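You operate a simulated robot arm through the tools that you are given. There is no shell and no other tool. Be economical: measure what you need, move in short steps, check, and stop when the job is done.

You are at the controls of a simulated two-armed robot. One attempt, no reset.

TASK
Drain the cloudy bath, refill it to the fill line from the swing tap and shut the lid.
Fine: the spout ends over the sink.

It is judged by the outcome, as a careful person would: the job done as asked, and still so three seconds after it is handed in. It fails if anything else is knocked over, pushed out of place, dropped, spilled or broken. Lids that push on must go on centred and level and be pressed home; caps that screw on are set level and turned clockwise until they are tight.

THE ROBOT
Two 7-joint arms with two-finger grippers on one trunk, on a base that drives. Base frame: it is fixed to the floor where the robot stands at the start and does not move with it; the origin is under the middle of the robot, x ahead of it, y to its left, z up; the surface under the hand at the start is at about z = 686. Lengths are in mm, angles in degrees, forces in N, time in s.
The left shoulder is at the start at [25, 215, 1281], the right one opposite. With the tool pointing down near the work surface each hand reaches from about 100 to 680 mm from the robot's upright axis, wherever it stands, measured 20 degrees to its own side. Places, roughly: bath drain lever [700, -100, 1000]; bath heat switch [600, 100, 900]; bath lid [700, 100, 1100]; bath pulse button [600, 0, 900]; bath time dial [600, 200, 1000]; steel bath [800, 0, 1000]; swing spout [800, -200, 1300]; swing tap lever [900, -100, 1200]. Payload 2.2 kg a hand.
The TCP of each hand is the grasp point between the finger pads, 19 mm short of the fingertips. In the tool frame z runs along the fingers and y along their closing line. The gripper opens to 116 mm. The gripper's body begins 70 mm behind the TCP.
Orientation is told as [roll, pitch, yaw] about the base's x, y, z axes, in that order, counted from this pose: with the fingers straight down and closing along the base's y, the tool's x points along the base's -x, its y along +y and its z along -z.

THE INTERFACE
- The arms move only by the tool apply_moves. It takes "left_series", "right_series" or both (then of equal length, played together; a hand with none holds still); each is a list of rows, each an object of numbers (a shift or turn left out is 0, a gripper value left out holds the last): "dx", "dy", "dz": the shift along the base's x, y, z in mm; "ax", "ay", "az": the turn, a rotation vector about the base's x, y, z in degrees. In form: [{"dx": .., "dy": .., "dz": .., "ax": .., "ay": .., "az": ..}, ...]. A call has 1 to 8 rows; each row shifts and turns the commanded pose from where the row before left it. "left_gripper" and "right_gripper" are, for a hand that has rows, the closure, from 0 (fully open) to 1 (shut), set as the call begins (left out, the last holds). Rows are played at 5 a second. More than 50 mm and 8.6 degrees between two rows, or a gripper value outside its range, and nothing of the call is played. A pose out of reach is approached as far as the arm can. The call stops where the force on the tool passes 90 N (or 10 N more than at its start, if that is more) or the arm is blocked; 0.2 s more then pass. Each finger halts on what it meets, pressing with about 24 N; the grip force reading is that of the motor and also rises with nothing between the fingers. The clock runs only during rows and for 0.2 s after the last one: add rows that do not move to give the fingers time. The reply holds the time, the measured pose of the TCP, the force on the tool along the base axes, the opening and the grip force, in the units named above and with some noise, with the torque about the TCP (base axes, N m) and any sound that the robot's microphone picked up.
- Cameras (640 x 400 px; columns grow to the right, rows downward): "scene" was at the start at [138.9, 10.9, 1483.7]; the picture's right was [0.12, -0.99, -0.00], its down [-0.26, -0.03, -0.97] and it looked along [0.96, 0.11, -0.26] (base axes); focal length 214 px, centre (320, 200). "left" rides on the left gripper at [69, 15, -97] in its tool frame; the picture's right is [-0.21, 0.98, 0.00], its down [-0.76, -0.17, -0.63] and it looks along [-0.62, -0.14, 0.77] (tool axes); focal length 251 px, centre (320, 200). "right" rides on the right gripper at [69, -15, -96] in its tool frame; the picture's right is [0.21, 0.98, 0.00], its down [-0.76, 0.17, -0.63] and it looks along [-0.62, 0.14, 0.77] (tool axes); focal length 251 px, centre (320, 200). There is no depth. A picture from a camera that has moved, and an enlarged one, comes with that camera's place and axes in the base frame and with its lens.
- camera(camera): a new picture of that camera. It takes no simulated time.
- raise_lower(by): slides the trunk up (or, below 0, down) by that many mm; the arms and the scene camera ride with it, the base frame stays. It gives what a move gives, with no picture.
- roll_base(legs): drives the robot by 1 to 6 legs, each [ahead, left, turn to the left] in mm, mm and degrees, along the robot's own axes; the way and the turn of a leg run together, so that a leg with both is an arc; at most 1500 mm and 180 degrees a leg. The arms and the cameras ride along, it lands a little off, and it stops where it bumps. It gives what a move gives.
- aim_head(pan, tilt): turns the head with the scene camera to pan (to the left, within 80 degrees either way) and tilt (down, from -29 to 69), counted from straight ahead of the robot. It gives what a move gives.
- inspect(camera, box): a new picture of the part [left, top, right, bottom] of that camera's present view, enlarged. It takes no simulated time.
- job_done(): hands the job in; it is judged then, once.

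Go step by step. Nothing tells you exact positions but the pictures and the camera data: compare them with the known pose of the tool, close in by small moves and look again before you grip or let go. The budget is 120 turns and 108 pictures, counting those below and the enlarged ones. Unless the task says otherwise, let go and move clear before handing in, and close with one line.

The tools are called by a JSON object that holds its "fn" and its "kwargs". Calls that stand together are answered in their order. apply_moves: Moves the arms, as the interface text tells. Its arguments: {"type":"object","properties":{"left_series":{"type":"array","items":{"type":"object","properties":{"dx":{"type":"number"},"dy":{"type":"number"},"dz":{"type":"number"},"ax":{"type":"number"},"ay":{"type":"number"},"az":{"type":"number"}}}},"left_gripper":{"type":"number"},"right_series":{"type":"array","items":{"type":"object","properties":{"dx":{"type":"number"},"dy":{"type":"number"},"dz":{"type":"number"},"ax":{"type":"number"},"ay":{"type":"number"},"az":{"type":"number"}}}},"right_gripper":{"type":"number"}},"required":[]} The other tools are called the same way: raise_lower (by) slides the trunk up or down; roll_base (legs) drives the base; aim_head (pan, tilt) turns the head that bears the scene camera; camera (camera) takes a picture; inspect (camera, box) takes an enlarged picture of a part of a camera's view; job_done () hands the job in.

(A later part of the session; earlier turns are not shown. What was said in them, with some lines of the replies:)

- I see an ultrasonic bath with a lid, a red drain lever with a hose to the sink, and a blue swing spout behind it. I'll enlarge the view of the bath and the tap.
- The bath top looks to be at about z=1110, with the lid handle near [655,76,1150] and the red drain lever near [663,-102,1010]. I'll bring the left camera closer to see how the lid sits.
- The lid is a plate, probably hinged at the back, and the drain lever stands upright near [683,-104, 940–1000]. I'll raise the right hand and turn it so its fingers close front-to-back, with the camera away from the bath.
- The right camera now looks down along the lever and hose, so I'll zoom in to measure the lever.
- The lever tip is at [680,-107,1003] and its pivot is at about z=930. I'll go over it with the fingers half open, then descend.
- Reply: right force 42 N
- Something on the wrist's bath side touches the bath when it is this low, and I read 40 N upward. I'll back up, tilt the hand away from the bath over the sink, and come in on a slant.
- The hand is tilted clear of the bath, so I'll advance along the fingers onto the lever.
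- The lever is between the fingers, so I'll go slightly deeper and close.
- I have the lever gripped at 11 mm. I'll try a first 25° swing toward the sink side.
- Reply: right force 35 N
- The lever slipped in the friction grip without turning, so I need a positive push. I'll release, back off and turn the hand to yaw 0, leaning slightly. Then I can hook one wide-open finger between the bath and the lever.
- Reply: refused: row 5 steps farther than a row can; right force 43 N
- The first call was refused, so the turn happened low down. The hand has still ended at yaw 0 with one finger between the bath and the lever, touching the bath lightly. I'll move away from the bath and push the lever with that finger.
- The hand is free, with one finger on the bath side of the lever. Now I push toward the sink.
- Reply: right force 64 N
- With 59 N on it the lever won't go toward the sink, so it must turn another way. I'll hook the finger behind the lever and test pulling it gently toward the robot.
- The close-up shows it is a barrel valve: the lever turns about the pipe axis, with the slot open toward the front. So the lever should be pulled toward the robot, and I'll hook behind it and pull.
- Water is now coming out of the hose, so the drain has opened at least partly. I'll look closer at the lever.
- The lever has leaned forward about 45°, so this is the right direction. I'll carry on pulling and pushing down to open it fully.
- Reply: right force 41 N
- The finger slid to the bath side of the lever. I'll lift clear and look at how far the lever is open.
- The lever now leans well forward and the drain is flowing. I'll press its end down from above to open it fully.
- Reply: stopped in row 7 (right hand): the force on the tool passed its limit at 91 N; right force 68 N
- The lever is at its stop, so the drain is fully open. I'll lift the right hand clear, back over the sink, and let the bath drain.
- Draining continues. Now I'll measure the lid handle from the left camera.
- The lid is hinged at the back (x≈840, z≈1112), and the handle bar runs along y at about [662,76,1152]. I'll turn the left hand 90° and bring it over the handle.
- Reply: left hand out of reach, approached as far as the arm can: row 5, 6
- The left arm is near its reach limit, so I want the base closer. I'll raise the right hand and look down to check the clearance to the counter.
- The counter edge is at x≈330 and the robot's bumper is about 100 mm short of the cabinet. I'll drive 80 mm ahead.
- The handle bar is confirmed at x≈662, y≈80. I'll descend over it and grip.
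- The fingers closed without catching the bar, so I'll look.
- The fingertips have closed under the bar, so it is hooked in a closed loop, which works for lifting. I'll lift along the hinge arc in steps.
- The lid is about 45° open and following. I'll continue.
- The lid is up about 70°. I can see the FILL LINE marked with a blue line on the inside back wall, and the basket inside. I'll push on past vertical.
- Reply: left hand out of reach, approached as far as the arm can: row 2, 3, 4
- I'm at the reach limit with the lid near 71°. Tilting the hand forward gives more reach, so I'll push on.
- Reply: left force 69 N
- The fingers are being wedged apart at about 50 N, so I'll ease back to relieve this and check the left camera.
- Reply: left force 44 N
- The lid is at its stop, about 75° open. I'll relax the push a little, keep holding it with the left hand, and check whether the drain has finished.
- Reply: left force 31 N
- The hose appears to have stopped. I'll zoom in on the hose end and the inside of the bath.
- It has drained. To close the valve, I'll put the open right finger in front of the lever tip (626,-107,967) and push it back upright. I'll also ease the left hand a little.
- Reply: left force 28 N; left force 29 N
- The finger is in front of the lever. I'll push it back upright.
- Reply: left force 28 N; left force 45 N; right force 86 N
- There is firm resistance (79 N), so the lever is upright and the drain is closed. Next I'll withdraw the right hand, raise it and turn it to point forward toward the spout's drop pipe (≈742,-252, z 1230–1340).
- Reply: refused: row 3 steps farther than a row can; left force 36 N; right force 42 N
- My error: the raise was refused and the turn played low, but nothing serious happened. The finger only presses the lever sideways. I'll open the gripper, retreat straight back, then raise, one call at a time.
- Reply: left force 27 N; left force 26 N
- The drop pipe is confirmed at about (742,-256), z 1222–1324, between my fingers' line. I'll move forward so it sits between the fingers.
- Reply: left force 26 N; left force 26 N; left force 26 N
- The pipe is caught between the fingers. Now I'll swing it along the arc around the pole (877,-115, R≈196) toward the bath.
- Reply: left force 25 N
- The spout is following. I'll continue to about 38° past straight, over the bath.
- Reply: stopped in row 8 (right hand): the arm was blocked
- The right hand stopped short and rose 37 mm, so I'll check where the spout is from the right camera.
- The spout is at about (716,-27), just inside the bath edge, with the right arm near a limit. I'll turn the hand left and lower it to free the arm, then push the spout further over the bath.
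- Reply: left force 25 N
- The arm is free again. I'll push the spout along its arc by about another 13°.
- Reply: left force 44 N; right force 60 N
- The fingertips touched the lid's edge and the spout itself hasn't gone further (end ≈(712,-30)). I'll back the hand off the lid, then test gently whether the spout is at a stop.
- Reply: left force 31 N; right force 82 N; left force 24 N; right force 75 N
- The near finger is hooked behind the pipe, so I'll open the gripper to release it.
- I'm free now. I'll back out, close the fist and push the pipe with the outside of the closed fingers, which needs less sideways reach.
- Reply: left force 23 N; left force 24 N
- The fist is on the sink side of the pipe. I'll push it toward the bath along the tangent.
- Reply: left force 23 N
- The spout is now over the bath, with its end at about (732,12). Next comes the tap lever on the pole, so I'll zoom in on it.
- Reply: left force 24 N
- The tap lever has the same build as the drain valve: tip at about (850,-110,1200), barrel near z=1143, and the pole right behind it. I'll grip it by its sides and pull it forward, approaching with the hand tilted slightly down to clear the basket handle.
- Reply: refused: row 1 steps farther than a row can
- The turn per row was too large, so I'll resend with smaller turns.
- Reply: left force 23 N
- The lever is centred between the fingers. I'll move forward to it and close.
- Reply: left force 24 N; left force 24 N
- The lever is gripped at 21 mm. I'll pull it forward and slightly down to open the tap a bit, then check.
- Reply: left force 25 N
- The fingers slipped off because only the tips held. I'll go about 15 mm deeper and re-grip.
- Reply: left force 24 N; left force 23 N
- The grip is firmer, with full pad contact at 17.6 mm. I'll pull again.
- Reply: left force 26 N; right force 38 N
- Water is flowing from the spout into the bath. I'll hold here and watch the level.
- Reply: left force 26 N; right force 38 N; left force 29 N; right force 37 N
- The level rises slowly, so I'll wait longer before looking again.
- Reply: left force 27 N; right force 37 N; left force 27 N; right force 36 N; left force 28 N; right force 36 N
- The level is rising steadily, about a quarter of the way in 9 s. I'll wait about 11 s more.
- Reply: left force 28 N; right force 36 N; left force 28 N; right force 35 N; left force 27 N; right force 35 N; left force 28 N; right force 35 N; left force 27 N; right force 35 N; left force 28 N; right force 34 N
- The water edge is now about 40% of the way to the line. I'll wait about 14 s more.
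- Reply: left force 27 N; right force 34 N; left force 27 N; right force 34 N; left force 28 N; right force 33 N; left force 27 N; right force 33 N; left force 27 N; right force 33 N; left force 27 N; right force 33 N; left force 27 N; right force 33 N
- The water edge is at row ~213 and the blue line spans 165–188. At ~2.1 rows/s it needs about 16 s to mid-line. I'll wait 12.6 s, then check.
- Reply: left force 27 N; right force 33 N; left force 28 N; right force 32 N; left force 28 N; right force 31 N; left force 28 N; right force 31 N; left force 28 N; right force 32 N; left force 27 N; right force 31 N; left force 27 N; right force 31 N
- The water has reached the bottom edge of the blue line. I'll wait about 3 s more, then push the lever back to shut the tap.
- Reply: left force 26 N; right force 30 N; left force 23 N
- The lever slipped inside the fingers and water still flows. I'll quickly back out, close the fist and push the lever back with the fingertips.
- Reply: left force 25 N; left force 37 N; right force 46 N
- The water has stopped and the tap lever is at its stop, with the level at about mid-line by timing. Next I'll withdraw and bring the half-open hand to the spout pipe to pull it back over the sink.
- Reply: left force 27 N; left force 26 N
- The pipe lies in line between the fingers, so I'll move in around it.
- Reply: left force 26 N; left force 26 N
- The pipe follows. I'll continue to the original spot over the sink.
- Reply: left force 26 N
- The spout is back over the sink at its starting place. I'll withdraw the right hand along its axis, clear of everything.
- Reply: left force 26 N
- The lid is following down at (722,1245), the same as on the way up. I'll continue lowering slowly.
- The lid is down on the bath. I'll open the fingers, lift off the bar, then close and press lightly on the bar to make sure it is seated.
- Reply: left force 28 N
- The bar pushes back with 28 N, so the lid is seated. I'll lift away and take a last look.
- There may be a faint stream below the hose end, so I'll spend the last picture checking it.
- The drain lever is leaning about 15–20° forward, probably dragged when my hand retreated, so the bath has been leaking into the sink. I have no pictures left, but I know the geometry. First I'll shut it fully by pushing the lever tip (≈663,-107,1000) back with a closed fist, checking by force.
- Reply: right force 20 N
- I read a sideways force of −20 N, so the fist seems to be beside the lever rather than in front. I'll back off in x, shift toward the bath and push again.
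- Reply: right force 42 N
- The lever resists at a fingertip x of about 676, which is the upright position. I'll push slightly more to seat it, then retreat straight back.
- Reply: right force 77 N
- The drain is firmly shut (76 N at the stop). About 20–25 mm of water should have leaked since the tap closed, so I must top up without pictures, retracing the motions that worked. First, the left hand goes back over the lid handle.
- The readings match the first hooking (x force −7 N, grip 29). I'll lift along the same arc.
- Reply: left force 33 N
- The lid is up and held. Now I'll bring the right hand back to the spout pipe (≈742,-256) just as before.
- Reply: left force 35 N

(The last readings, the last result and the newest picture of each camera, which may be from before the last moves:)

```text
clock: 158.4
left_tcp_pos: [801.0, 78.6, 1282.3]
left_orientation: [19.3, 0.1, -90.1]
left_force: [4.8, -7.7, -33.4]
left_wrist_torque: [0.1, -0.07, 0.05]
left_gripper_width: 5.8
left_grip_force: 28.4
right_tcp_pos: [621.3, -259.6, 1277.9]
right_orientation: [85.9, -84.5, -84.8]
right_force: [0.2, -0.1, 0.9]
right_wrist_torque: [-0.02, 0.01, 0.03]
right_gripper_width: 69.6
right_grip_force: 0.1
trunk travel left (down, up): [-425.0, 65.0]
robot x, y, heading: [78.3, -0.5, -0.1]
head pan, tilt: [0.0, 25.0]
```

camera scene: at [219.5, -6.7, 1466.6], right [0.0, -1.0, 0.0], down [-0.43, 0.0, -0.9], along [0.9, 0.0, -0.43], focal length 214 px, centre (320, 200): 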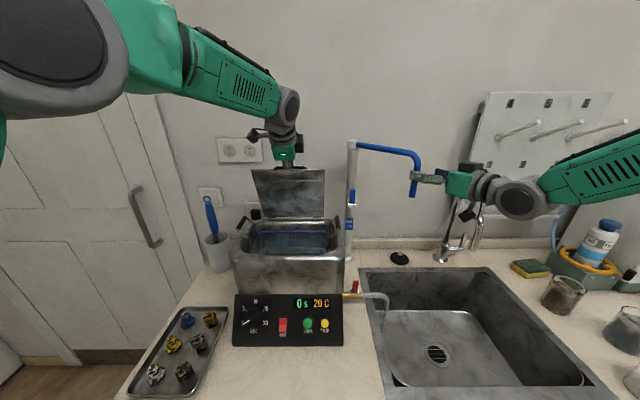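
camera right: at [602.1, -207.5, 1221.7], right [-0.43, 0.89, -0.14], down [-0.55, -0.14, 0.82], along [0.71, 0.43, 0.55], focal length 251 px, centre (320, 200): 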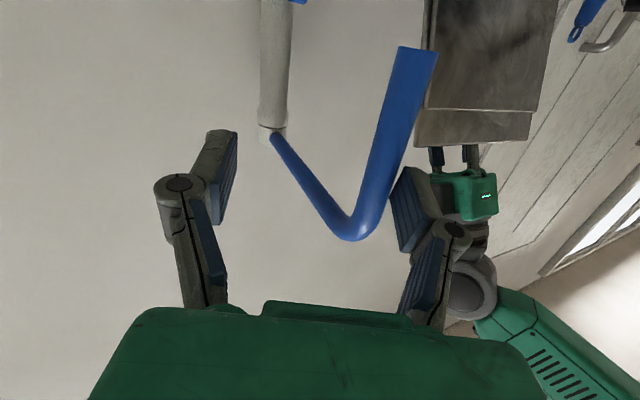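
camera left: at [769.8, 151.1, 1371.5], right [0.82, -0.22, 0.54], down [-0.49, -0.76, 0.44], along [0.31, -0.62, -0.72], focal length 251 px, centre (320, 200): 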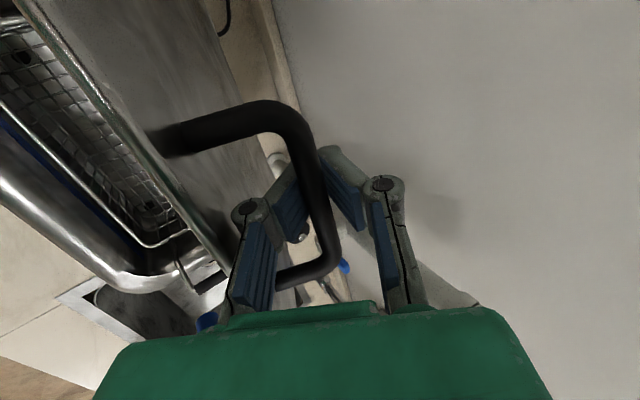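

{"fn": "apply_moves", "kwargs": {"right_series": [{"dx": 40, "dy": 2}, {"dx": 40, "dy": 1}, {"dx": 40}, {}]}}

{"fn": "apply_moves", "kwargs": {"right_series": [{}, {}, {}], "right_gripper": 1.0}}

```text
clock: 159.4
left_tcp_pos: [803.0, 77.9, 1283.8]
left_orientation: [19.3, 0.2, -89.9]
left_force: [5.0, -7.5, -32.4]
left_wrist_torque: [-0.07, -0.06, 0.03]
left_gripper_width: 6.2
left_grip_force: 28.6
right_tcp_pos: [737.6, -258.3, 1276.7]
right_orientation: [85.4, -84.4, -84.2]
right_force: [0.6, 0.3, 0.3]
right_wrist_torque: [0.01, 0.01, 0.02]
right_gripper_width: 69.4
right_grip_force: 0.0
trunk travel left (down, up): [-425.0, 65.0]
robot x, y, heading: [76.5, -0.6, -0.0]
head pan, tilt: [0.0, 25.0]
```

```text
clock: 160.2
left_tcp_pos: [801.4, 78.6, 1282.5]
left_orientation: [19.4, 0.0, -90.1]
left_force: [4.6, -6.2, -31.7]
left_wrist_torque: [-0.22, -0.02, -0.04]
left_gripper_width: 6.0
left_grip_force: 29.0
right_tcp_pos: [736.3, -256.9, 1277.0]
right_orientation: [85.1, -84.6, -83.9]
right_force: [-2.2, -1.3, -1.2]
right_wrist_torque: [-1.16, 0.07, -0.09]
right_gripper_width: 19.6
right_grip_force: 44.6
trunk travel left (down, up): [-425.0, 65.0]
robot x, y, heading: [76.6, -0.5, 0.3]
head pan, tilt: [0.0, 25.0]
```

The pipe is caught at 19.6 mm. I'll swing it along the same arc.

{"fn": "apply_moves", "kwargs": {"right_series": [{"dx": -13.5, "dy": 14.5}, {"dx": -12, "dy": 15}, {"dx": -10, "dy": 16}, {"dx": -8.5, "dy": 17}, {"dx": -7, "dy": 19}, {"dx": -5.5, "dy": 20}, {"dx": -3, "dy": 20}, {"dx": -1.5, "dy": 20.5}], "right_gripper": 0.82}}

{"fn": "apply_moves", "kwargs": {"right_series": [{"dx": 1, "dy": 20.5}, {"dx": 3.2, "dy": 20.3}, {}]}}

```text
clock: 162.0
left_tcp_pos: [802.8, 78.3, 1281.2]
left_orientation: [19.2, 0.0, -90.1]
left_force: [4.2, -8.6, -32.9]
left_wrist_torque: [-0.11, -0.04, -0.08]
left_gripper_width: 5.8
left_grip_force: 29.0
right_tcp_pos: [676.0, -113.0, 1278.5]
right_orientation: [85.5, -84.6, -84.2]
right_force: [-0.3, 0.2, 0.5]
right_wrist_torque: [0.0, 0.03, -0.02]
right_gripper_width: 21.1
right_grip_force: 0.2
trunk travel left (down, up): [-425.0, 65.0]
robot x, y, heading: [80.1, 0.8, -0.3]
head pan, tilt: [0.0, 25.0]
```

```text
clock: 162.8
left_tcp_pos: [802.9, 78.7, 1282.9]
left_orientation: [19.3, 0.1, -90.1]
left_force: [4.3, -9.4, -32.3]
left_wrist_torque: [-0.15, -0.02, -0.07]
left_gripper_width: 5.9
left_grip_force: 28.9
right_tcp_pos: [679.3, -72.0, 1279.3]
right_orientation: [85.0, -84.6, -83.7]
right_force: [0.2, 0.3, 0.0]
right_wrist_torque: [-0.02, -0.03, -0.01]
right_gripper_width: 20.9
right_grip_force: 0.2
trunk travel left (down, up): [-425.0, 65.0]
robot x, y, heading: [75.8, -1.2, 0.1]
head pan, tilt: [0.0, 25.0]
```

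I'll check that the pipe is still held by squeezing.

{"fn": "apply_moves", "kwargs": {"right_series": [{}, {}], "right_gripper": 1.0}}

```text
clock: 163.4
left_tcp_pos: [802.9, 78.6, 1282.7]
left_orientation: [19.4, 0.1, -90.0]
left_force: [4.3, -8.5, -31.7]
left_wrist_torque: [-0.08, -0.01, 0.02]
left_gripper_width: 6.1
left_grip_force: 28.8
right_tcp_pos: [678.5, -72.4, 1278.0]
right_orientation: [85.1, -84.6, -83.8]
right_force: [0.3, 0.3, -0.7]
right_wrist_torque: [-1.14, -0.17, 0.07]
right_gripper_width: 19.4
right_grip_force: 44.2
trunk travel left (down, up): [-425.0, 65.0]
robot x, y, heading: [73.5, -1.2, -0.4]
head pan, tilt: [0.0, 25.0]
```

Still held. I'll open, back out, make a fist and push from the sink side as before, ending at TCP (736,-14).

{"fn": "apply_moves", "kwargs": {"right_series": [{}, {}, {"dx": -40}, {"dx": -40}, {"dy": -26, "az": 7}, {"dy": -26, "az": 7}, {}], "right_gripper": 0.4}}

{"fn": "apply_moves", "kwargs": {"right_series": [{}, {}, {}, {"dx": 35}, {"dx": 35}, {"dx": 22}, {}], "right_gripper": 1.0}}

```text
clock: 165.0
left_tcp_pos: [802.2, 78.1, 1283.3]
left_orientation: [19.3, 0.0, -90.1]
left_force: [5.0, -10.2, -31.7]
left_wrist_torque: [0.88, -0.02, 0.45]
left_gripper_width: 6.0
left_grip_force: 28.6
right_tcp_pos: [599.6, -125.1, 1279.9]
right_orientation: [85.3, -84.6, -69.9]
right_force: [0.2, 0.1, 0.4]
right_wrist_torque: [0.01, -0.01, -0.03]
right_gripper_width: 69.6
right_grip_force: 0.1
trunk travel left (down, up): [-425.0, 65.0]
robot x, y, heading: [79.3, 0.8, -0.3]
head pan, tilt: [0.0, 25.0]
```

```text
clock: 166.6
left_tcp_pos: [802.3, 79.5, 1283.2]
left_orientation: [19.3, 0.0, -90.0]
left_force: [4.5, -7.0, -31.4]
left_wrist_torque: [-0.08, -0.05, 0.08]
left_gripper_width: 6.0
left_grip_force: 29.0
right_tcp_pos: [693.7, -122.9, 1278.4]
right_orientation: [85.5, -84.5, -70.5]
right_force: [0.1, 0.7, 0.4]
right_wrist_torque: [0.02, 0.02, 0.0]
right_gripper_width: 0.1
right_grip_force: 24.0
trunk travel left (down, up): [-425.0, 65.0]
robot x, y, heading: [80.7, 3.3, 0.1]
head pan, tilt: [0.0, 25.0]
```

{"fn": "apply_moves", "kwargs": {"right_series": [{"dy": 22}, {"dx": 3, "dy": 20}, {"dx": 6, "dy": 19}, {"dx": 9, "dy": 18}, {"dx": 11, "dy": 16}, {"dx": 13, "dy": 14}, {}]}}

```text
clock: 168.2
left_tcp_pos: [803.4, 79.5, 1283.4]
left_orientation: [19.4, 0.1, -90.0]
left_force: [9.9, -7.3, -30.5]
left_wrist_torque: [0.0, -0.04, -0.02]
left_gripper_width: 6.4
left_grip_force: 28.1
right_tcp_pos: [735.7, -14.7, 1278.1]
right_orientation: [85.1, -84.5, -69.8]
right_force: [-5.2, 0.3, 0.2]
right_wrist_torque: [0.0, -0.06, -0.02]
right_gripper_width: 0.1
right_grip_force: 24.3
trunk travel left (down, up): [-425.0, 65.0]
robot x, y, heading: [77.9, 1.6, 0.2]
head pan, tilt: [0.0, 25.0]
```

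That ended at the same pose as before. Being blind, I'll verify that the spout is really there by backing out, straddling the expected pipe place and closing on it.

{"fn": "apply_moves", "kwargs": {"right_series": [{"dx": -34, "dy": -14}, {"dx": -34, "dy": -14}, {"az": 5}, {}, {}]}}

{"fn": "apply_moves", "kwargs": {"right_series": [{}, {}, {}, {"dx": 20, "dy": 14}, {"dx": 22, "dy": 14}, {"dx": 20, "dy": 10}, {}], "right_gripper": 0.3}}

{"fn": "apply_moves", "kwargs": {"right_series": [{}, {}, {}, {}], "right_gripper": 1.0}}

```text
clock: 169.4
left_tcp_pos: [801.8, 78.2, 1282.0]
left_orientation: [19.5, 0.2, -90.1]
left_force: [5.3, -6.3, -31.5]
left_wrist_torque: [0.36, -0.06, 0.28]
left_gripper_width: 6.0
left_grip_force: 28.5
right_tcp_pos: [669.3, -42.7, 1279.2]
right_orientation: [85.8, -84.5, -65.6]
right_force: [-0.6, -1.0, 0.4]
right_wrist_torque: [0.0, 0.0, 0.0]
right_gripper_width: 0.0
right_grip_force: 23.8
trunk travel left (down, up): [-425.0, 65.0]
robot x, y, heading: [76.2, -0.8, -0.2]
head pan, tilt: [0.0, 25.0]
```

```text
clock: 171.0
left_tcp_pos: [803.1, 77.9, 1284.0]
left_orientation: [19.3, 0.1, -90.0]
left_force: [3.2, -6.0, -31.1]
left_wrist_torque: [-0.13, -0.06, -0.02]
left_gripper_width: 5.6
left_grip_force: 28.7
right_tcp_pos: [732.9, -7.4, 1277.0]
right_orientation: [85.7, -84.5, -65.4]
right_force: [0.4, 0.0, -0.1]
right_wrist_torque: [-0.01, -0.01, 0.0]
right_gripper_width: 81.1
right_grip_force: 0.0
trunk travel left (down, up): [-425.0, 65.0]
robot x, y, heading: [75.9, 0.1, 0.1]
head pan, tilt: [0.0, 25.0]
```

```text
clock: 172.0
left_tcp_pos: [803.6, 77.9, 1283.4]
left_orientation: [19.4, -0.1, -90.0]
left_force: [1.5, -1.4, -26.6]
left_wrist_torque: [-0.79, 0.01, -0.32]
left_gripper_width: 5.9
left_grip_force: 29.1
right_tcp_pos: [734.5, -8.3, 1277.4]
right_orientation: [86.1, -84.4, -65.9]
right_force: [12.6, -6.2, 1.0]
right_wrist_torque: [-0.12, -0.12, 0.21]
right_gripper_width: 0.1
right_grip_force: 23.9
trunk travel left (down, up): [-425.0, 65.0]
robot x, y, heading: [78.7, -2.3, 0.0]
head pan, tilt: [0.0, 25.0]
```

The fingers shut with a +x reaction, which means the pipe is trapped inside the finger loop just behind the tips. So the spout is there (≈(712,-15)), over the bath. I'll carry it a little further in, then release.

{"fn": "apply_moves", "kwargs": {"right_series": [{"dx": 2, "dy": 6}, {"dx": 2, "dy": 7}, {"dx": 1, "dy": 4}, {}]}}

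```text
clock: 173.0
left_tcp_pos: [807.4, 78.1, 1284.6]
left_orientation: [19.6, 0.2, -89.9]
left_force: [24.1, 12.6, -23.4]
left_wrist_torque: [0.24, 0.03, 0.27]
left_gripper_width: 6.2
left_grip_force: 29.2
right_tcp_pos: [741.5, 5.7, 1277.9]
right_orientation: [86.9, -84.5, -67.1]
right_force: [10.5, -28.9, 10.6]
right_wrist_torque: [-0.24, -0.48, 0.41]
right_gripper_width: 0.1
right_grip_force: 23.9
trunk travel left (down, up): [-425.0, 65.0]
robot x, y, heading: [75.6, 2.0, -0.0]
head pan, tilt: [0.0, 25.0]
```

The tips are touching the raised lid, so that is far enough. I'll ease back, open and withdraw toward the tap lever.

{"fn": "apply_moves", "kwargs": {"right_series": [{"dx": -3, "dy": -6}, {}, {}, {}], "right_gripper": 0.2}}

{"fn": "apply_moves", "kwargs": {"right_series": [{"dx": -30, "dy": -13}, {"dx": -35, "dy": -14}, {"dy": -35, "az": -6}, {"dy": -40, "dz": -25, "az": -6}, {"dy": -30, "dz": -30, "ay": 6}, {"dz": -28, "dy": -5, "ay": 3}, {}]}}

```text
clock: 174.0
left_tcp_pos: [801.8, 78.4, 1282.9]
left_orientation: [19.4, 0.1, -90.2]
left_force: [3.9, -4.1, -29.8]
left_wrist_torque: [0.45, 0.0, 0.18]
left_gripper_width: 5.8
left_grip_force: 29.0
right_tcp_pos: [733.8, 7.4, 1277.4]
right_orientation: [85.6, -84.6, -65.2]
right_force: [0.0, 0.7, -0.4]
right_wrist_torque: [0.01, 0.02, 0.04]
right_gripper_width: 92.9
right_grip_force: 0.1
trunk travel left (down, up): [-425.0, 65.0]
robot x, y, heading: [78.7, 3.2, -0.1]
head pan, tilt: [0.0, 25.0]
```

```text
clock: 175.6
left_tcp_pos: [801.8, 79.2, 1283.4]
left_orientation: [19.5, 0.2, -90.0]
left_force: [4.6, -5.1, -31.0]
left_wrist_torque: [0.61, -0.08, 0.33]
left_gripper_width: 6.1
left_grip_force: 29.0
right_tcp_pos: [669.8, -132.0, 1194.7]
right_orientation: [35.6, -78.3, -27.8]
right_force: [-0.3, -0.3, 0.2]
right_wrist_torque: [-0.01, 0.01, -0.01]
right_gripper_width: 92.8
right_grip_force: 0.0
trunk travel left (down, up): [-425.0, 65.0]
robot x, y, heading: [75.3, -1.3, 0.0]
head pan, tilt: [0.0, 25.0]
```

Now I'll go to the tap lever exactly as before: (784,-110,1198), then (846,-113,1185).

{"fn": "apply_moves", "kwargs": {"right_series": [{"dx": 20, "dy": 10, "dz": 4}, {"dx": 45, "dy": 8, "ay": 3}, {"dx": 48, "dy": 3}, {"dx": 22, "dy": -1, "dz": -4}, {"dx": 20, "dy": -1, "dz": -5}, {"dx": 20, "dy": -1, "dz": -4}, {}], "right_gripper": 0.55}}

{"fn": "apply_moves", "kwargs": {"right_series": [{}, {}, {}], "right_gripper": 1.0}}

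```text
clock: 177.2
left_tcp_pos: [801.3, 78.0, 1284.5]
left_orientation: [19.4, 0.1, -90.1]
left_force: [4.3, -4.6, -30.0]
left_wrist_torque: [-0.22, -0.06, -0.03]
left_gripper_width: 6.0
left_grip_force: 29.1
right_tcp_pos: [846.3, -114.1, 1183.3]
right_orientation: [29.9, -75.8, -22.2]
right_force: [-0.2, 0.5, -0.9]
right_wrist_torque: [-0.02, 0.0, 0.04]
right_gripper_width: 52.1
right_grip_force: 0.1
trunk travel left (down, up): [-425.0, 65.0]
robot x, y, heading: [77.2, -1.6, -0.1]
head pan, tilt: [0.0, 25.0]
```

```text
clock: 178.0
left_tcp_pos: [801.9, 77.7, 1283.9]
left_orientation: [19.4, 0.0, -89.9]
left_force: [3.9, -7.6, -28.5]
left_wrist_torque: [0.06, 0.0, 0.09]
left_gripper_width: 6.2
left_grip_force: 29.0
right_tcp_pos: [845.7, -113.2, 1184.5]
right_orientation: [29.7, -75.9, -22.0]
right_force: [2.2, 3.0, 0.9]
right_wrist_torque: [-1.34, -0.11, 0.17]
right_gripper_width: 18.6
right_grip_force: 43.9
trunk travel left (down, up): [-425.0, 65.0]
robot x, y, heading: [77.8, -1.3, 0.1]
head pan, tilt: [0.0, 25.0]
```

Gripped at 18.6 mm as before. Since the same partial opening filled against the leak, the time to replace what leaked comes out at about 9.5 s over a range of plausible flows. I'll pull by the same amount, wait, and shut with the fist method, all in sequence.

{"fn": "apply_moves", "kwargs": {"right_series": [{"dx": -6, "dz": -1}, {"dx": -6, "dz": -2}, {"dx": -6, "dz": -3}, {"dx": -5, "dz": -3}]}}

```text
clock: 179.0
left_tcp_pos: [803.8, 78.2, 1283.0]
left_orientation: [19.4, 0.1, -89.9]
left_force: [4.7, -7.9, -28.6]
left_wrist_torque: [-0.43, -0.14, 0.02]
left_gripper_width: 5.9
left_grip_force: 29.4
right_tcp_pos: [824.0, -113.4, 1179.7]
right_orientation: [31.0, -76.1, -23.4]
right_force: [25.1, 2.1, 17.1]
right_wrist_torque: [-0.96, -1.33, 0.0]
right_gripper_width: 21.3
right_grip_force: 45.0
trunk travel left (down, up): [-425.0, 65.0]
robot x, y, heading: [79.3, 0.7, 0.0]
head pan, tilt: [0.0, 25.0]
```

The pose, width and forces match the first opening, so it is flowing. I'll wait about 7 s, then shut.

{"fn": "apply_moves", "kwargs": {"right_series": [{}, {}, {}, {}, {}, {}, {}, {}]}}

{"fn": "apply_moves", "kwargs": {"right_series": [{}, {}, {}, {}, {}, {}, {}, {}]}}

{"fn": "apply_moves", "kwargs": {"right_series": [{}, {}, {}, {}, {}, {}, {}, {}]}}

{"fn": "apply_moves", "kwargs": {"right_series": [{}, {}, {}, {}, {}, {}, {}, {}]}}

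{"fn": "apply_moves", "kwargs": {"right_series": [{}, {"dx": -28, "dz": 6}, {"dx": -24, "dz": 6}], "right_gripper": 0.6}}

{"fn": "apply_moves", "kwargs": {"right_series": [{}, {}, {"dx": 18}, {"dx": 16}, {"dx": 14}, {"dx": 11}], "right_gripper": 1.0}}

```text
clock: 180.8
left_tcp_pos: [802.9, 78.7, 1282.2]
left_orientation: [19.4, 0.1, -90.0]
left_force: [4.8, -6.9, -29.4]
left_wrist_torque: [0.11, -0.02, 0.06]
left_gripper_width: 6.2
left_grip_force: 29.1
right_tcp_pos: [822.4, -113.4, 1179.8]
right_orientation: [30.9, -76.3, -23.3]
right_force: [18.7, 0.3, 18.7]
right_wrist_torque: [-0.96, -1.23, -0.1]
right_gripper_width: 20.8
right_grip_force: 45.2
trunk travel left (down, up): [-425.0, 65.0]
robot x, y, heading: [79.1, -3.2, -0.0]
head pan, tilt: [0.0, 25.0]
```

```text
clock: 182.6
left_tcp_pos: [802.3, 80.0, 1283.6]
left_orientation: [19.4, 0.2, -90.0]
left_force: [4.7, -6.3, -30.6]
left_wrist_torque: [-0.04, 0.01, 0.04]
left_gripper_width: 6.2
left_grip_force: 29.2
right_tcp_pos: [821.9, -113.6, 1178.6]
right_orientation: [31.0, -76.2, -23.3]
right_force: [17.9, -1.2, 18.1]
right_wrist_torque: [-1.02, -1.15, -0.12]
right_gripper_width: 20.9
right_grip_force: 45.0
trunk travel left (down, up): [-425.0, 65.0]
robot x, y, heading: [73.6, -1.7, -0.0]
head pan, tilt: [0.0, 25.0]
```

```text
clock: 184.4
left_tcp_pos: [802.7, 78.7, 1282.4]
left_orientation: [19.4, 0.1, -90.0]
left_force: [4.4, -5.6, -29.7]
left_wrist_torque: [-0.01, -0.04, 0.08]
left_gripper_width: 6.0
left_grip_force: 29.4
right_tcp_pos: [823.1, -112.8, 1178.6]
right_orientation: [30.8, -76.1, -23.2]
right_force: [16.1, -0.3, 19.3]
right_wrist_torque: [-0.98, -1.16, -0.15]
right_gripper_width: 20.9
right_grip_force: 44.8
trunk travel left (down, up): [-425.0, 65.0]
robot x, y, heading: [75.6, -1.6, 0.1]
head pan, tilt: [0.0, 25.0]
```

```text
clock: 186.2
left_tcp_pos: [802.8, 79.0, 1283.0]
left_orientation: [19.4, 0.1, -90.1]
left_force: [3.8, -4.7, -30.6]
left_wrist_torque: [0.0, -0.02, 0.05]
left_gripper_width: 6.1
left_grip_force: 29.0
right_tcp_pos: [821.8, -112.9, 1179.8]
right_orientation: [30.9, -76.1, -23.2]
right_force: [15.8, -1.5, 18.3]
right_wrist_torque: [-0.99, -1.11, -0.12]
right_gripper_width: 20.7
right_grip_force: 44.6
trunk travel left (down, up): [-425.0, 65.0]
robot x, y, heading: [75.3, 0.2, -0.0]
head pan, tilt: [0.0, 25.0]
```

```text
clock: 187.0
left_tcp_pos: [802.6, 79.6, 1282.3]
left_orientation: [19.5, 0.1, -90.0]
left_force: [4.3, -4.1, -30.9]
left_wrist_torque: [-0.04, 0.02, 0.04]
left_gripper_width: 6.2
left_grip_force: 29.1
right_tcp_pos: [766.9, -115.4, 1188.6]
right_orientation: [30.0, -75.7, -22.2]
right_force: [-0.2, -0.5, 0.4]
right_wrist_torque: [-0.01, 0.04, 0.02]
right_gripper_width: 46.5
right_grip_force: 0.2
trunk travel left (down, up): [-425.0, 65.0]
robot x, y, heading: [79.1, 3.9, 0.3]
head pan, tilt: [0.0, 25.0]
```

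```text
clock: 188.4
left_tcp_pos: [801.4, 78.3, 1282.8]
left_orientation: [19.5, 0.1, -90.0]
left_force: [4.9, -3.5, -34.1]
left_wrist_torque: [-0.06, -0.16, 0.02]
left_gripper_width: 6.0
left_grip_force: 28.7
right_tcp_pos: [825.4, -114.3, 1191.4]
right_orientation: [29.9, -75.7, -22.3]
right_force: [-7.2, -0.9, 0.2]
right_wrist_torque: [0.0, -0.06, -0.04]
right_gripper_width: 0.0
right_grip_force: 23.8
trunk travel left (down, up): [-425.0, 65.0]
robot x, y, heading: [74.5, 1.0, 0.1]
head pan, tilt: [0.0, 25.0]
```

{"fn": "apply_moves", "kwargs": {"right_series": [{"dx": 6}, {"dx": 6}, {"dx": 3}]}}

```text
clock: 189.2
left_tcp_pos: [790.9, 77.9, 1281.0]
left_orientation: [19.1, 0.4, -90.1]
left_force: [12.3, 4.6, -52.7]
left_wrist_torque: [0.08, -0.04, 0.19]
left_gripper_width: 6.0
left_grip_force: 29.5
right_tcp_pos: [830.6, -115.2, 1190.3]
right_orientation: [29.5, -75.6, -21.8]
right_force: [-77.2, -14.3, 5.8]
right_wrist_torque: [0.0, -0.6, -0.66]
right_gripper_width: 2.2
right_grip_force: 24.6
trunk travel left (down, up): [-425.0, 65.0]
robot x, y, heading: [79.8, -0.4, 0.0]
head pan, tilt: [0.0, 25.0]
```

The tap is shut firmly (77 N). Next I'll return the spout with the same sequence as before.

{"fn": "apply_moves", "kwargs": {"right_series": [{"dx": -45, "dz": 5}, {"dx": -40, "dz": 20}, {"dx": -40, "dz": 25, "az": 6}, {"dx": -38, "dz": 25, "az": 6, "dy": 18}, {"dz": 16, "dy": 27, "az": 6}, {"dy": 27, "ay": -8}, {}]}}

{"fn": "apply_moves", "kwargs": {"right_series": [{}, {}, {}], "right_gripper": 0.3}}

```text
clock: 190.8
left_tcp_pos: [802.1, 79.2, 1283.1]
left_orientation: [19.4, 0.0, -90.1]
left_force: [4.2, -3.7, -31.6]
left_wrist_torque: [-0.97, 0.03, -0.37]
left_gripper_width: 6.0
left_grip_force: 29.5
right_tcp_pos: [678.3, -38.5, 1276.4]
right_orientation: [35.8, -83.8, -10.1]
right_force: [-0.4, -0.6, -0.2]
right_wrist_torque: [0.01, 0.01, -0.03]
right_gripper_width: 0.0
right_grip_force: 23.6
trunk travel left (down, up): [-425.0, 65.0]
robot x, y, heading: [75.7, -2.0, -0.3]
head pan, tilt: [0.0, 25.0]
```

```text
clock: 191.6
left_tcp_pos: [803.0, 79.2, 1284.5]
left_orientation: [19.4, 0.0, -90.0]
left_force: [4.0, -4.8, -31.0]
left_wrist_torque: [-0.67, 0.0, -0.11]
left_gripper_width: 6.0
left_grip_force: 29.3
right_tcp_pos: [676.4, -39.3, 1277.3]
right_orientation: [36.0, -83.8, -10.1]
right_force: [0.0, -0.1, -0.8]
right_wrist_torque: [-0.01, 0.01, 0.03]
right_gripper_width: 81.3
right_grip_force: 0.1
trunk travel left (down, up): [-425.0, 65.0]
robot x, y, heading: [75.8, 0.9, 0.1]
head pan, tilt: [0.0, 25.0]
```

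{"fn": "apply_moves", "kwargs": {"right_series": [{"dx": 29, "dy": 14}, {"dx": 29, "dy": 14}, {}]}}

```text
clock: 192.4
left_tcp_pos: [802.0, 79.1, 1283.7]
left_orientation: [19.4, 0.1, -90.0]
left_force: [3.7, -5.0, -29.9]
left_wrist_torque: [0.25, -0.07, 0.03]
left_gripper_width: 5.9
left_grip_force: 29.1
right_tcp_pos: [738.8, -14.3, 1276.2]
right_orientation: [36.1, -83.7, -10.2]
right_force: [-0.2, -0.4, 0.3]
right_wrist_torque: [0.0, -0.02, 0.02]
right_gripper_width: 81.1
right_grip_force: 0.1
trunk travel left (down, up): [-425.0, 65.0]
robot x, y, heading: [73.1, 3.5, -0.2]
head pan, tilt: [0.0, 25.0]
```

I'll verify the pipe is inside by closing.

{"fn": "apply_moves", "kwargs": {"right_series": [{}, {}, {}, {}], "right_gripper": 1.0}}

```text
clock: 193.4
left_tcp_pos: [803.8, 78.5, 1284.3]
left_orientation: [19.4, 0.4, -90.0]
left_force: [13.9, 25.4, -31.5]
left_wrist_torque: [0.38, 0.0, 0.16]
left_gripper_width: 6.3
left_grip_force: 29.5
right_tcp_pos: [739.9, -22.5, 1277.5]
right_orientation: [36.5, -83.6, -11.3]
right_force: [-9.8, -43.3, 2.4]
right_wrist_torque: [0.39, -0.16, -0.75]
right_gripper_width: 0.2
right_grip_force: 28.4
trunk travel left (down, up): [-425.0, 65.0]
robot x, y, heading: [77.6, -1.5, -0.0]
head pan, tilt: [0.0, 25.0]
```

It is trapped and pressed toward the lid side, so the pipe is inside the loop. I'll loosen to ~30 mm and carry it back along the arc.

{"fn": "apply_moves", "kwargs": {"right_series": [{}, {"dx": -11, "dy": -16}, {"dx": -10.6, "dy": -17.6}, {"dx": -8.7, "dy": -18.6}, {"dx": -6.7, "dy": -19.4}, {"dx": -4.6, "dy": -20}, {"dx": -2.5, "dy": -20.4}, {"dx": -0.4, "dy": -20.5}], "right_gripper": 0.72}}

```text
clock: 195.2
left_tcp_pos: [802.4, 78.9, 1283.4]
left_orientation: [19.5, 0.1, -90.0]
left_force: [4.5, -5.2, -28.9]
left_wrist_torque: [-0.16, 0.0, 0.15]
left_gripper_width: 5.9
left_grip_force: 29.3
right_tcp_pos: [692.7, -148.6, 1279.8]
right_orientation: [36.3, -83.6, -10.7]
right_force: [-0.4, 0.7, 0.1]
right_wrist_torque: [0.01, 0.01, 0.01]
right_gripper_width: 32.7
right_grip_force: 0.0
trunk travel left (down, up): [-425.0, 65.0]
robot x, y, heading: [78.5, 0.2, -0.0]
head pan, tilt: [0.0, 25.0]
```

I'll check by squeezing that the pipe came along.

{"fn": "apply_moves", "kwargs": {"right_series": [{}, {}, {}], "right_gripper": 1.0}}

```text
clock: 196.0
left_tcp_pos: [803.0, 79.0, 1284.4]
left_orientation: [19.6, 0.0, -90.1]
left_force: [4.2, -5.1, -28.8]
left_wrist_torque: [0.46, -0.01, 0.21]
left_gripper_width: 5.8
left_grip_force: 29.3
right_tcp_pos: [691.9, -147.3, 1280.2]
right_orientation: [35.8, -83.7, -10.2]
right_force: [0.2, -1.4, -0.6]
right_wrist_torque: [-1.07, -0.31, 0.0]
right_gripper_width: 13.3
right_grip_force: 40.2
trunk travel left (down, up): [-425.0, 65.0]
robot x, y, heading: [77.7, -1.2, 0.2]
head pan, tilt: [0.0, 25.0]
```

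The pipe is held (13 mm, grip 40). I'll continue to the sink position.

{"fn": "apply_moves", "kwargs": {"right_series": [{"dx": 3.9, "dy": -20}, {"dx": 6, "dy": -19.4}, {"dx": 8, "dy": -18.5}, {"dx": 9.9, "dy": -17.9}, {"dx": 11.8, "dy": -16.8}, {"dx": 13.5, "dy": -15.4}, {"dx": 5, "dy": -5}, {}], "right_gripper": 0.78}}

{"fn": "apply_moves", "kwargs": {"right_series": [{}, {}, {}], "right_gripper": 1.0}}

```text
clock: 197.8
left_tcp_pos: [801.6, 79.2, 1283.1]
left_orientation: [19.5, 0.0, -90.0]
left_force: [4.8, -4.3, -28.5]
left_wrist_torque: [-0.02, -0.03, 0.13]
left_gripper_width: 5.9
left_grip_force: 29.6
right_tcp_pos: [750.1, -261.5, 1278.5]
right_orientation: [36.0, -83.6, -10.3]
right_force: [0.2, -0.1, -0.1]
right_wrist_torque: [-0.01, 0.04, 0.02]
right_gripper_width: 25.7
right_grip_force: 0.0
trunk travel left (down, up): [-425.0, 65.0]
robot x, y, heading: [77.8, 1.9, -0.1]
head pan, tilt: [0.0, 25.0]
```

```text
clock: 198.6
left_tcp_pos: [803.4, 79.2, 1283.9]
left_orientation: [19.5, 0.0, -90.1]
left_force: [3.7, -6.4, -28.1]
left_wrist_torque: [0.26, 0.0, 0.1]
left_gripper_width: 5.9
left_grip_force: 29.4
right_tcp_pos: [750.6, -259.9, 1279.1]
right_orientation: [35.6, -83.6, -9.8]
right_force: [1.4, 1.6, -0.1]
right_wrist_torque: [-0.95, -0.48, -0.01]
right_gripper_width: 12.6
right_grip_force: 39.2
trunk travel left (down, up): [-425.0, 65.0]
robot x, y, heading: [78.4, -0.8, -0.1]
head pan, tilt: [0.0, 25.0]
```

The pipe is still in the fingers at (≈748,-260), over the sink. I'll release it, back out along the hand's axis, and lower the lid along the same arc.

{"fn": "apply_moves", "kwargs": {"right_series": [{}, {}, {}, {"dx": -36, "dy": -17}, {"dx": -36, "dy": -17}, {"dx": -36, "dy": -17}, {"dx": -36}, {}], "right_gripper": 0.35}}

{"fn": "apply_moves", "kwargs": {"left_series": [{"dx": -14, "dz": -3}, {"dx": -17, "dz": -7}, {"dx": -17, "dz": -8, "ay": 2}, {"dx": -17, "dz": -10, "ay": 2}, {"dx": -15, "dz": -12}, {}]}}

```text
clock: 200.4
left_tcp_pos: [801.9, 79.5, 1284.2]
left_orientation: [19.4, 0.1, -90.0]
left_force: [4.0, -4.6, -29.0]
left_wrist_torque: [0.22, 0.04, 0.17]
left_gripper_width: 6.4
left_grip_force: 29.3
right_tcp_pos: [603.5, -309.5, 1280.6]
right_orientation: [36.2, -83.7, -10.4]
right_force: [-0.2, -0.1, 0.0]
right_wrist_torque: [0.0, 0.01, 0.0]
right_gripper_width: 75.3
right_grip_force: 0.1
trunk travel left (down, up): [-425.0, 65.0]
robot x, y, heading: [76.6, -0.5, 0.3]
head pan, tilt: [0.0, 25.0]
```

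```text
clock: 201.8
left_tcp_pos: [719.1, 79.7, 1244.6]
left_orientation: [15.7, 0.1, -89.9]
left_force: [15.7, -0.5, -20.7]
left_wrist_torque: [-0.11, 0.01, 0.01]
left_gripper_width: 5.9
left_grip_force: 28.3
right_tcp_pos: [604.3, -309.1, 1280.1]
right_orientation: [35.9, -83.7, -10.0]
right_force: [0.3, -0.7, -0.6]
right_wrist_torque: [0.01, -0.02, 0.03]
right_gripper_width: 75.2
right_grip_force: 0.1
trunk travel left (down, up): [-425.0, 65.0]
robot x, y, heading: [77.7, 0.5, 0.2]
head pan, tilt: [0.0, 25.0]
```

{"fn": "apply_moves", "kwargs": {"left_series": [{"dx": -13, "dz": -13, "ay": 4}, {"dx": -11, "dz": -15, "ay": 4}, {"dx": -10, "dz": -16, "ay": 4}, {"dx": -9, "dz": -16, "ay": 3.5}, {"dx": -7, "dz": -16}, {"dx": -4, "dz": -10}, {"dx": -3, "dz": -8}, {}]}}

{"fn": "apply_moves", "kwargs": {"left_series": [{}, {}, {}, {"dz": 30}, {"dz": 35}, {}], "left_gripper": 0.5}}

```text
clock: 203.6
left_tcp_pos: [659.2, 79.5, 1151.6]
left_orientation: [0.5, 0.1, -90.0]
left_force: [4.5, -1.5, -3.3]
left_wrist_torque: [0.04, -0.01, -0.01]
left_gripper_width: 0.0
left_grip_force: 28.6
right_tcp_pos: [601.6, -311.5, 1282.0]
right_orientation: [36.4, -83.8, -10.7]
right_force: [-0.4, 0.0, -0.5]
right_wrist_torque: [0.02, 0.02, 0.04]
right_gripper_width: 75.6
right_grip_force: 0.1
trunk travel left (down, up): [-425.0, 65.0]
robot x, y, heading: [75.9, 0.8, -0.1]
head pan, tilt: [0.0, 25.0]
```

```text
clock: 205.0
left_tcp_pos: [662.8, 82.5, 1219.2]
left_orientation: [0.3, -0.1, -89.9]
left_force: [-0.8, -0.7, 0.2]
left_wrist_torque: [0.0, 0.01, 0.01]
left_gripper_width: 57.9
left_grip_force: 0.1
right_tcp_pos: [601.1, -309.7, 1281.8]
right_orientation: [36.2, -83.7, -10.6]
right_force: [0.0, 0.2, -0.4]
right_wrist_torque: [0.04, 0.02, 0.0]
right_gripper_width: 75.4
right_grip_force: 0.1
trunk travel left (down, up): [-425.0, 65.0]
robot x, y, heading: [75.0, 0.2, 0.0]
head pan, tilt: [0.0, 25.0]
```

The lid is lowered and released. I'll press on the bar with a fist to confirm it is seated, expecting contact at TCP z≈1178.

{"fn": "apply_moves", "kwargs": {"left_series": [{}, {}, {"dz": -14}, {"dz": -10}, {"dz": -8}, {"dz": -6}, {"dz": -5}], "left_gripper": 1.0}}

```text
clock: 206.6
left_tcp_pos: [659.7, 79.9, 1174.8]
left_orientation: [0.4, 0.0, -90.0]
left_force: [0.6, 0.2, 3.1]
left_wrist_torque: [-0.04, 0.02, 0.01]
left_gripper_width: 0.2
left_grip_force: 24.3
right_tcp_pos: [599.8, -309.9, 1283.0]
right_orientation: [36.3, -83.9, -10.6]
right_force: [0.1, 0.1, 0.3]
right_wrist_torque: [0.01, 0.0, 0.0]
right_gripper_width: 75.3
right_grip_force: 0.1
trunk travel left (down, up): [-425.0, 65.0]
robot x, y, heading: [76.6, -2.8, 0.0]
head pan, tilt: [0.0, 25.0]
```

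The first contact is at the same height as before, so the lid is shut. I'll lift clear and hand in.

{"fn": "apply_moves", "kwargs": {"left_series": [{"dz": 40}, {"dz": 45}, {"dz": 45, "dx": -20}, {"dx": -45, "dz": 20}, {"dx": -45}, {}]}}

{"fn": "job_done", "kwargs": {}}

```text
clock: 208.0
left_tcp_pos: [550.0, 82.4, 1321.2]
left_orientation: [0.3, 0.0, -90.0]
left_force: [-0.3, 0.6, -0.4]
left_wrist_torque: [0.0, 0.03, -0.01]
left_gripper_width: 0.0
left_grip_force: 23.9
right_tcp_pos: [601.5, -308.5, 1281.1]
right_orientation: [35.9, -83.7, -10.1]
right_force: [0.4, 0.2, -0.7]
right_wrist_torque: [0.0, -0.02, 0.0]
right_gripper_width: 75.8
right_grip_force: 0.1
trunk travel left (down, up): [-425.0, 65.0]
robot x, y, heading: [77.0, 2.3, -0.1]
head pan, tilt: [0.0, 25.0]
```

```text
The job is handed in.
```

I drained the bath, refilled it, put the spout back over the sink and shut the lid, but the water level was not checked by eye: the drain leaked during the refill, and I topped up by timing (about 9.5 s) with no pictures left. The drain, tap, spout and lid were also last checked only by touch and force.
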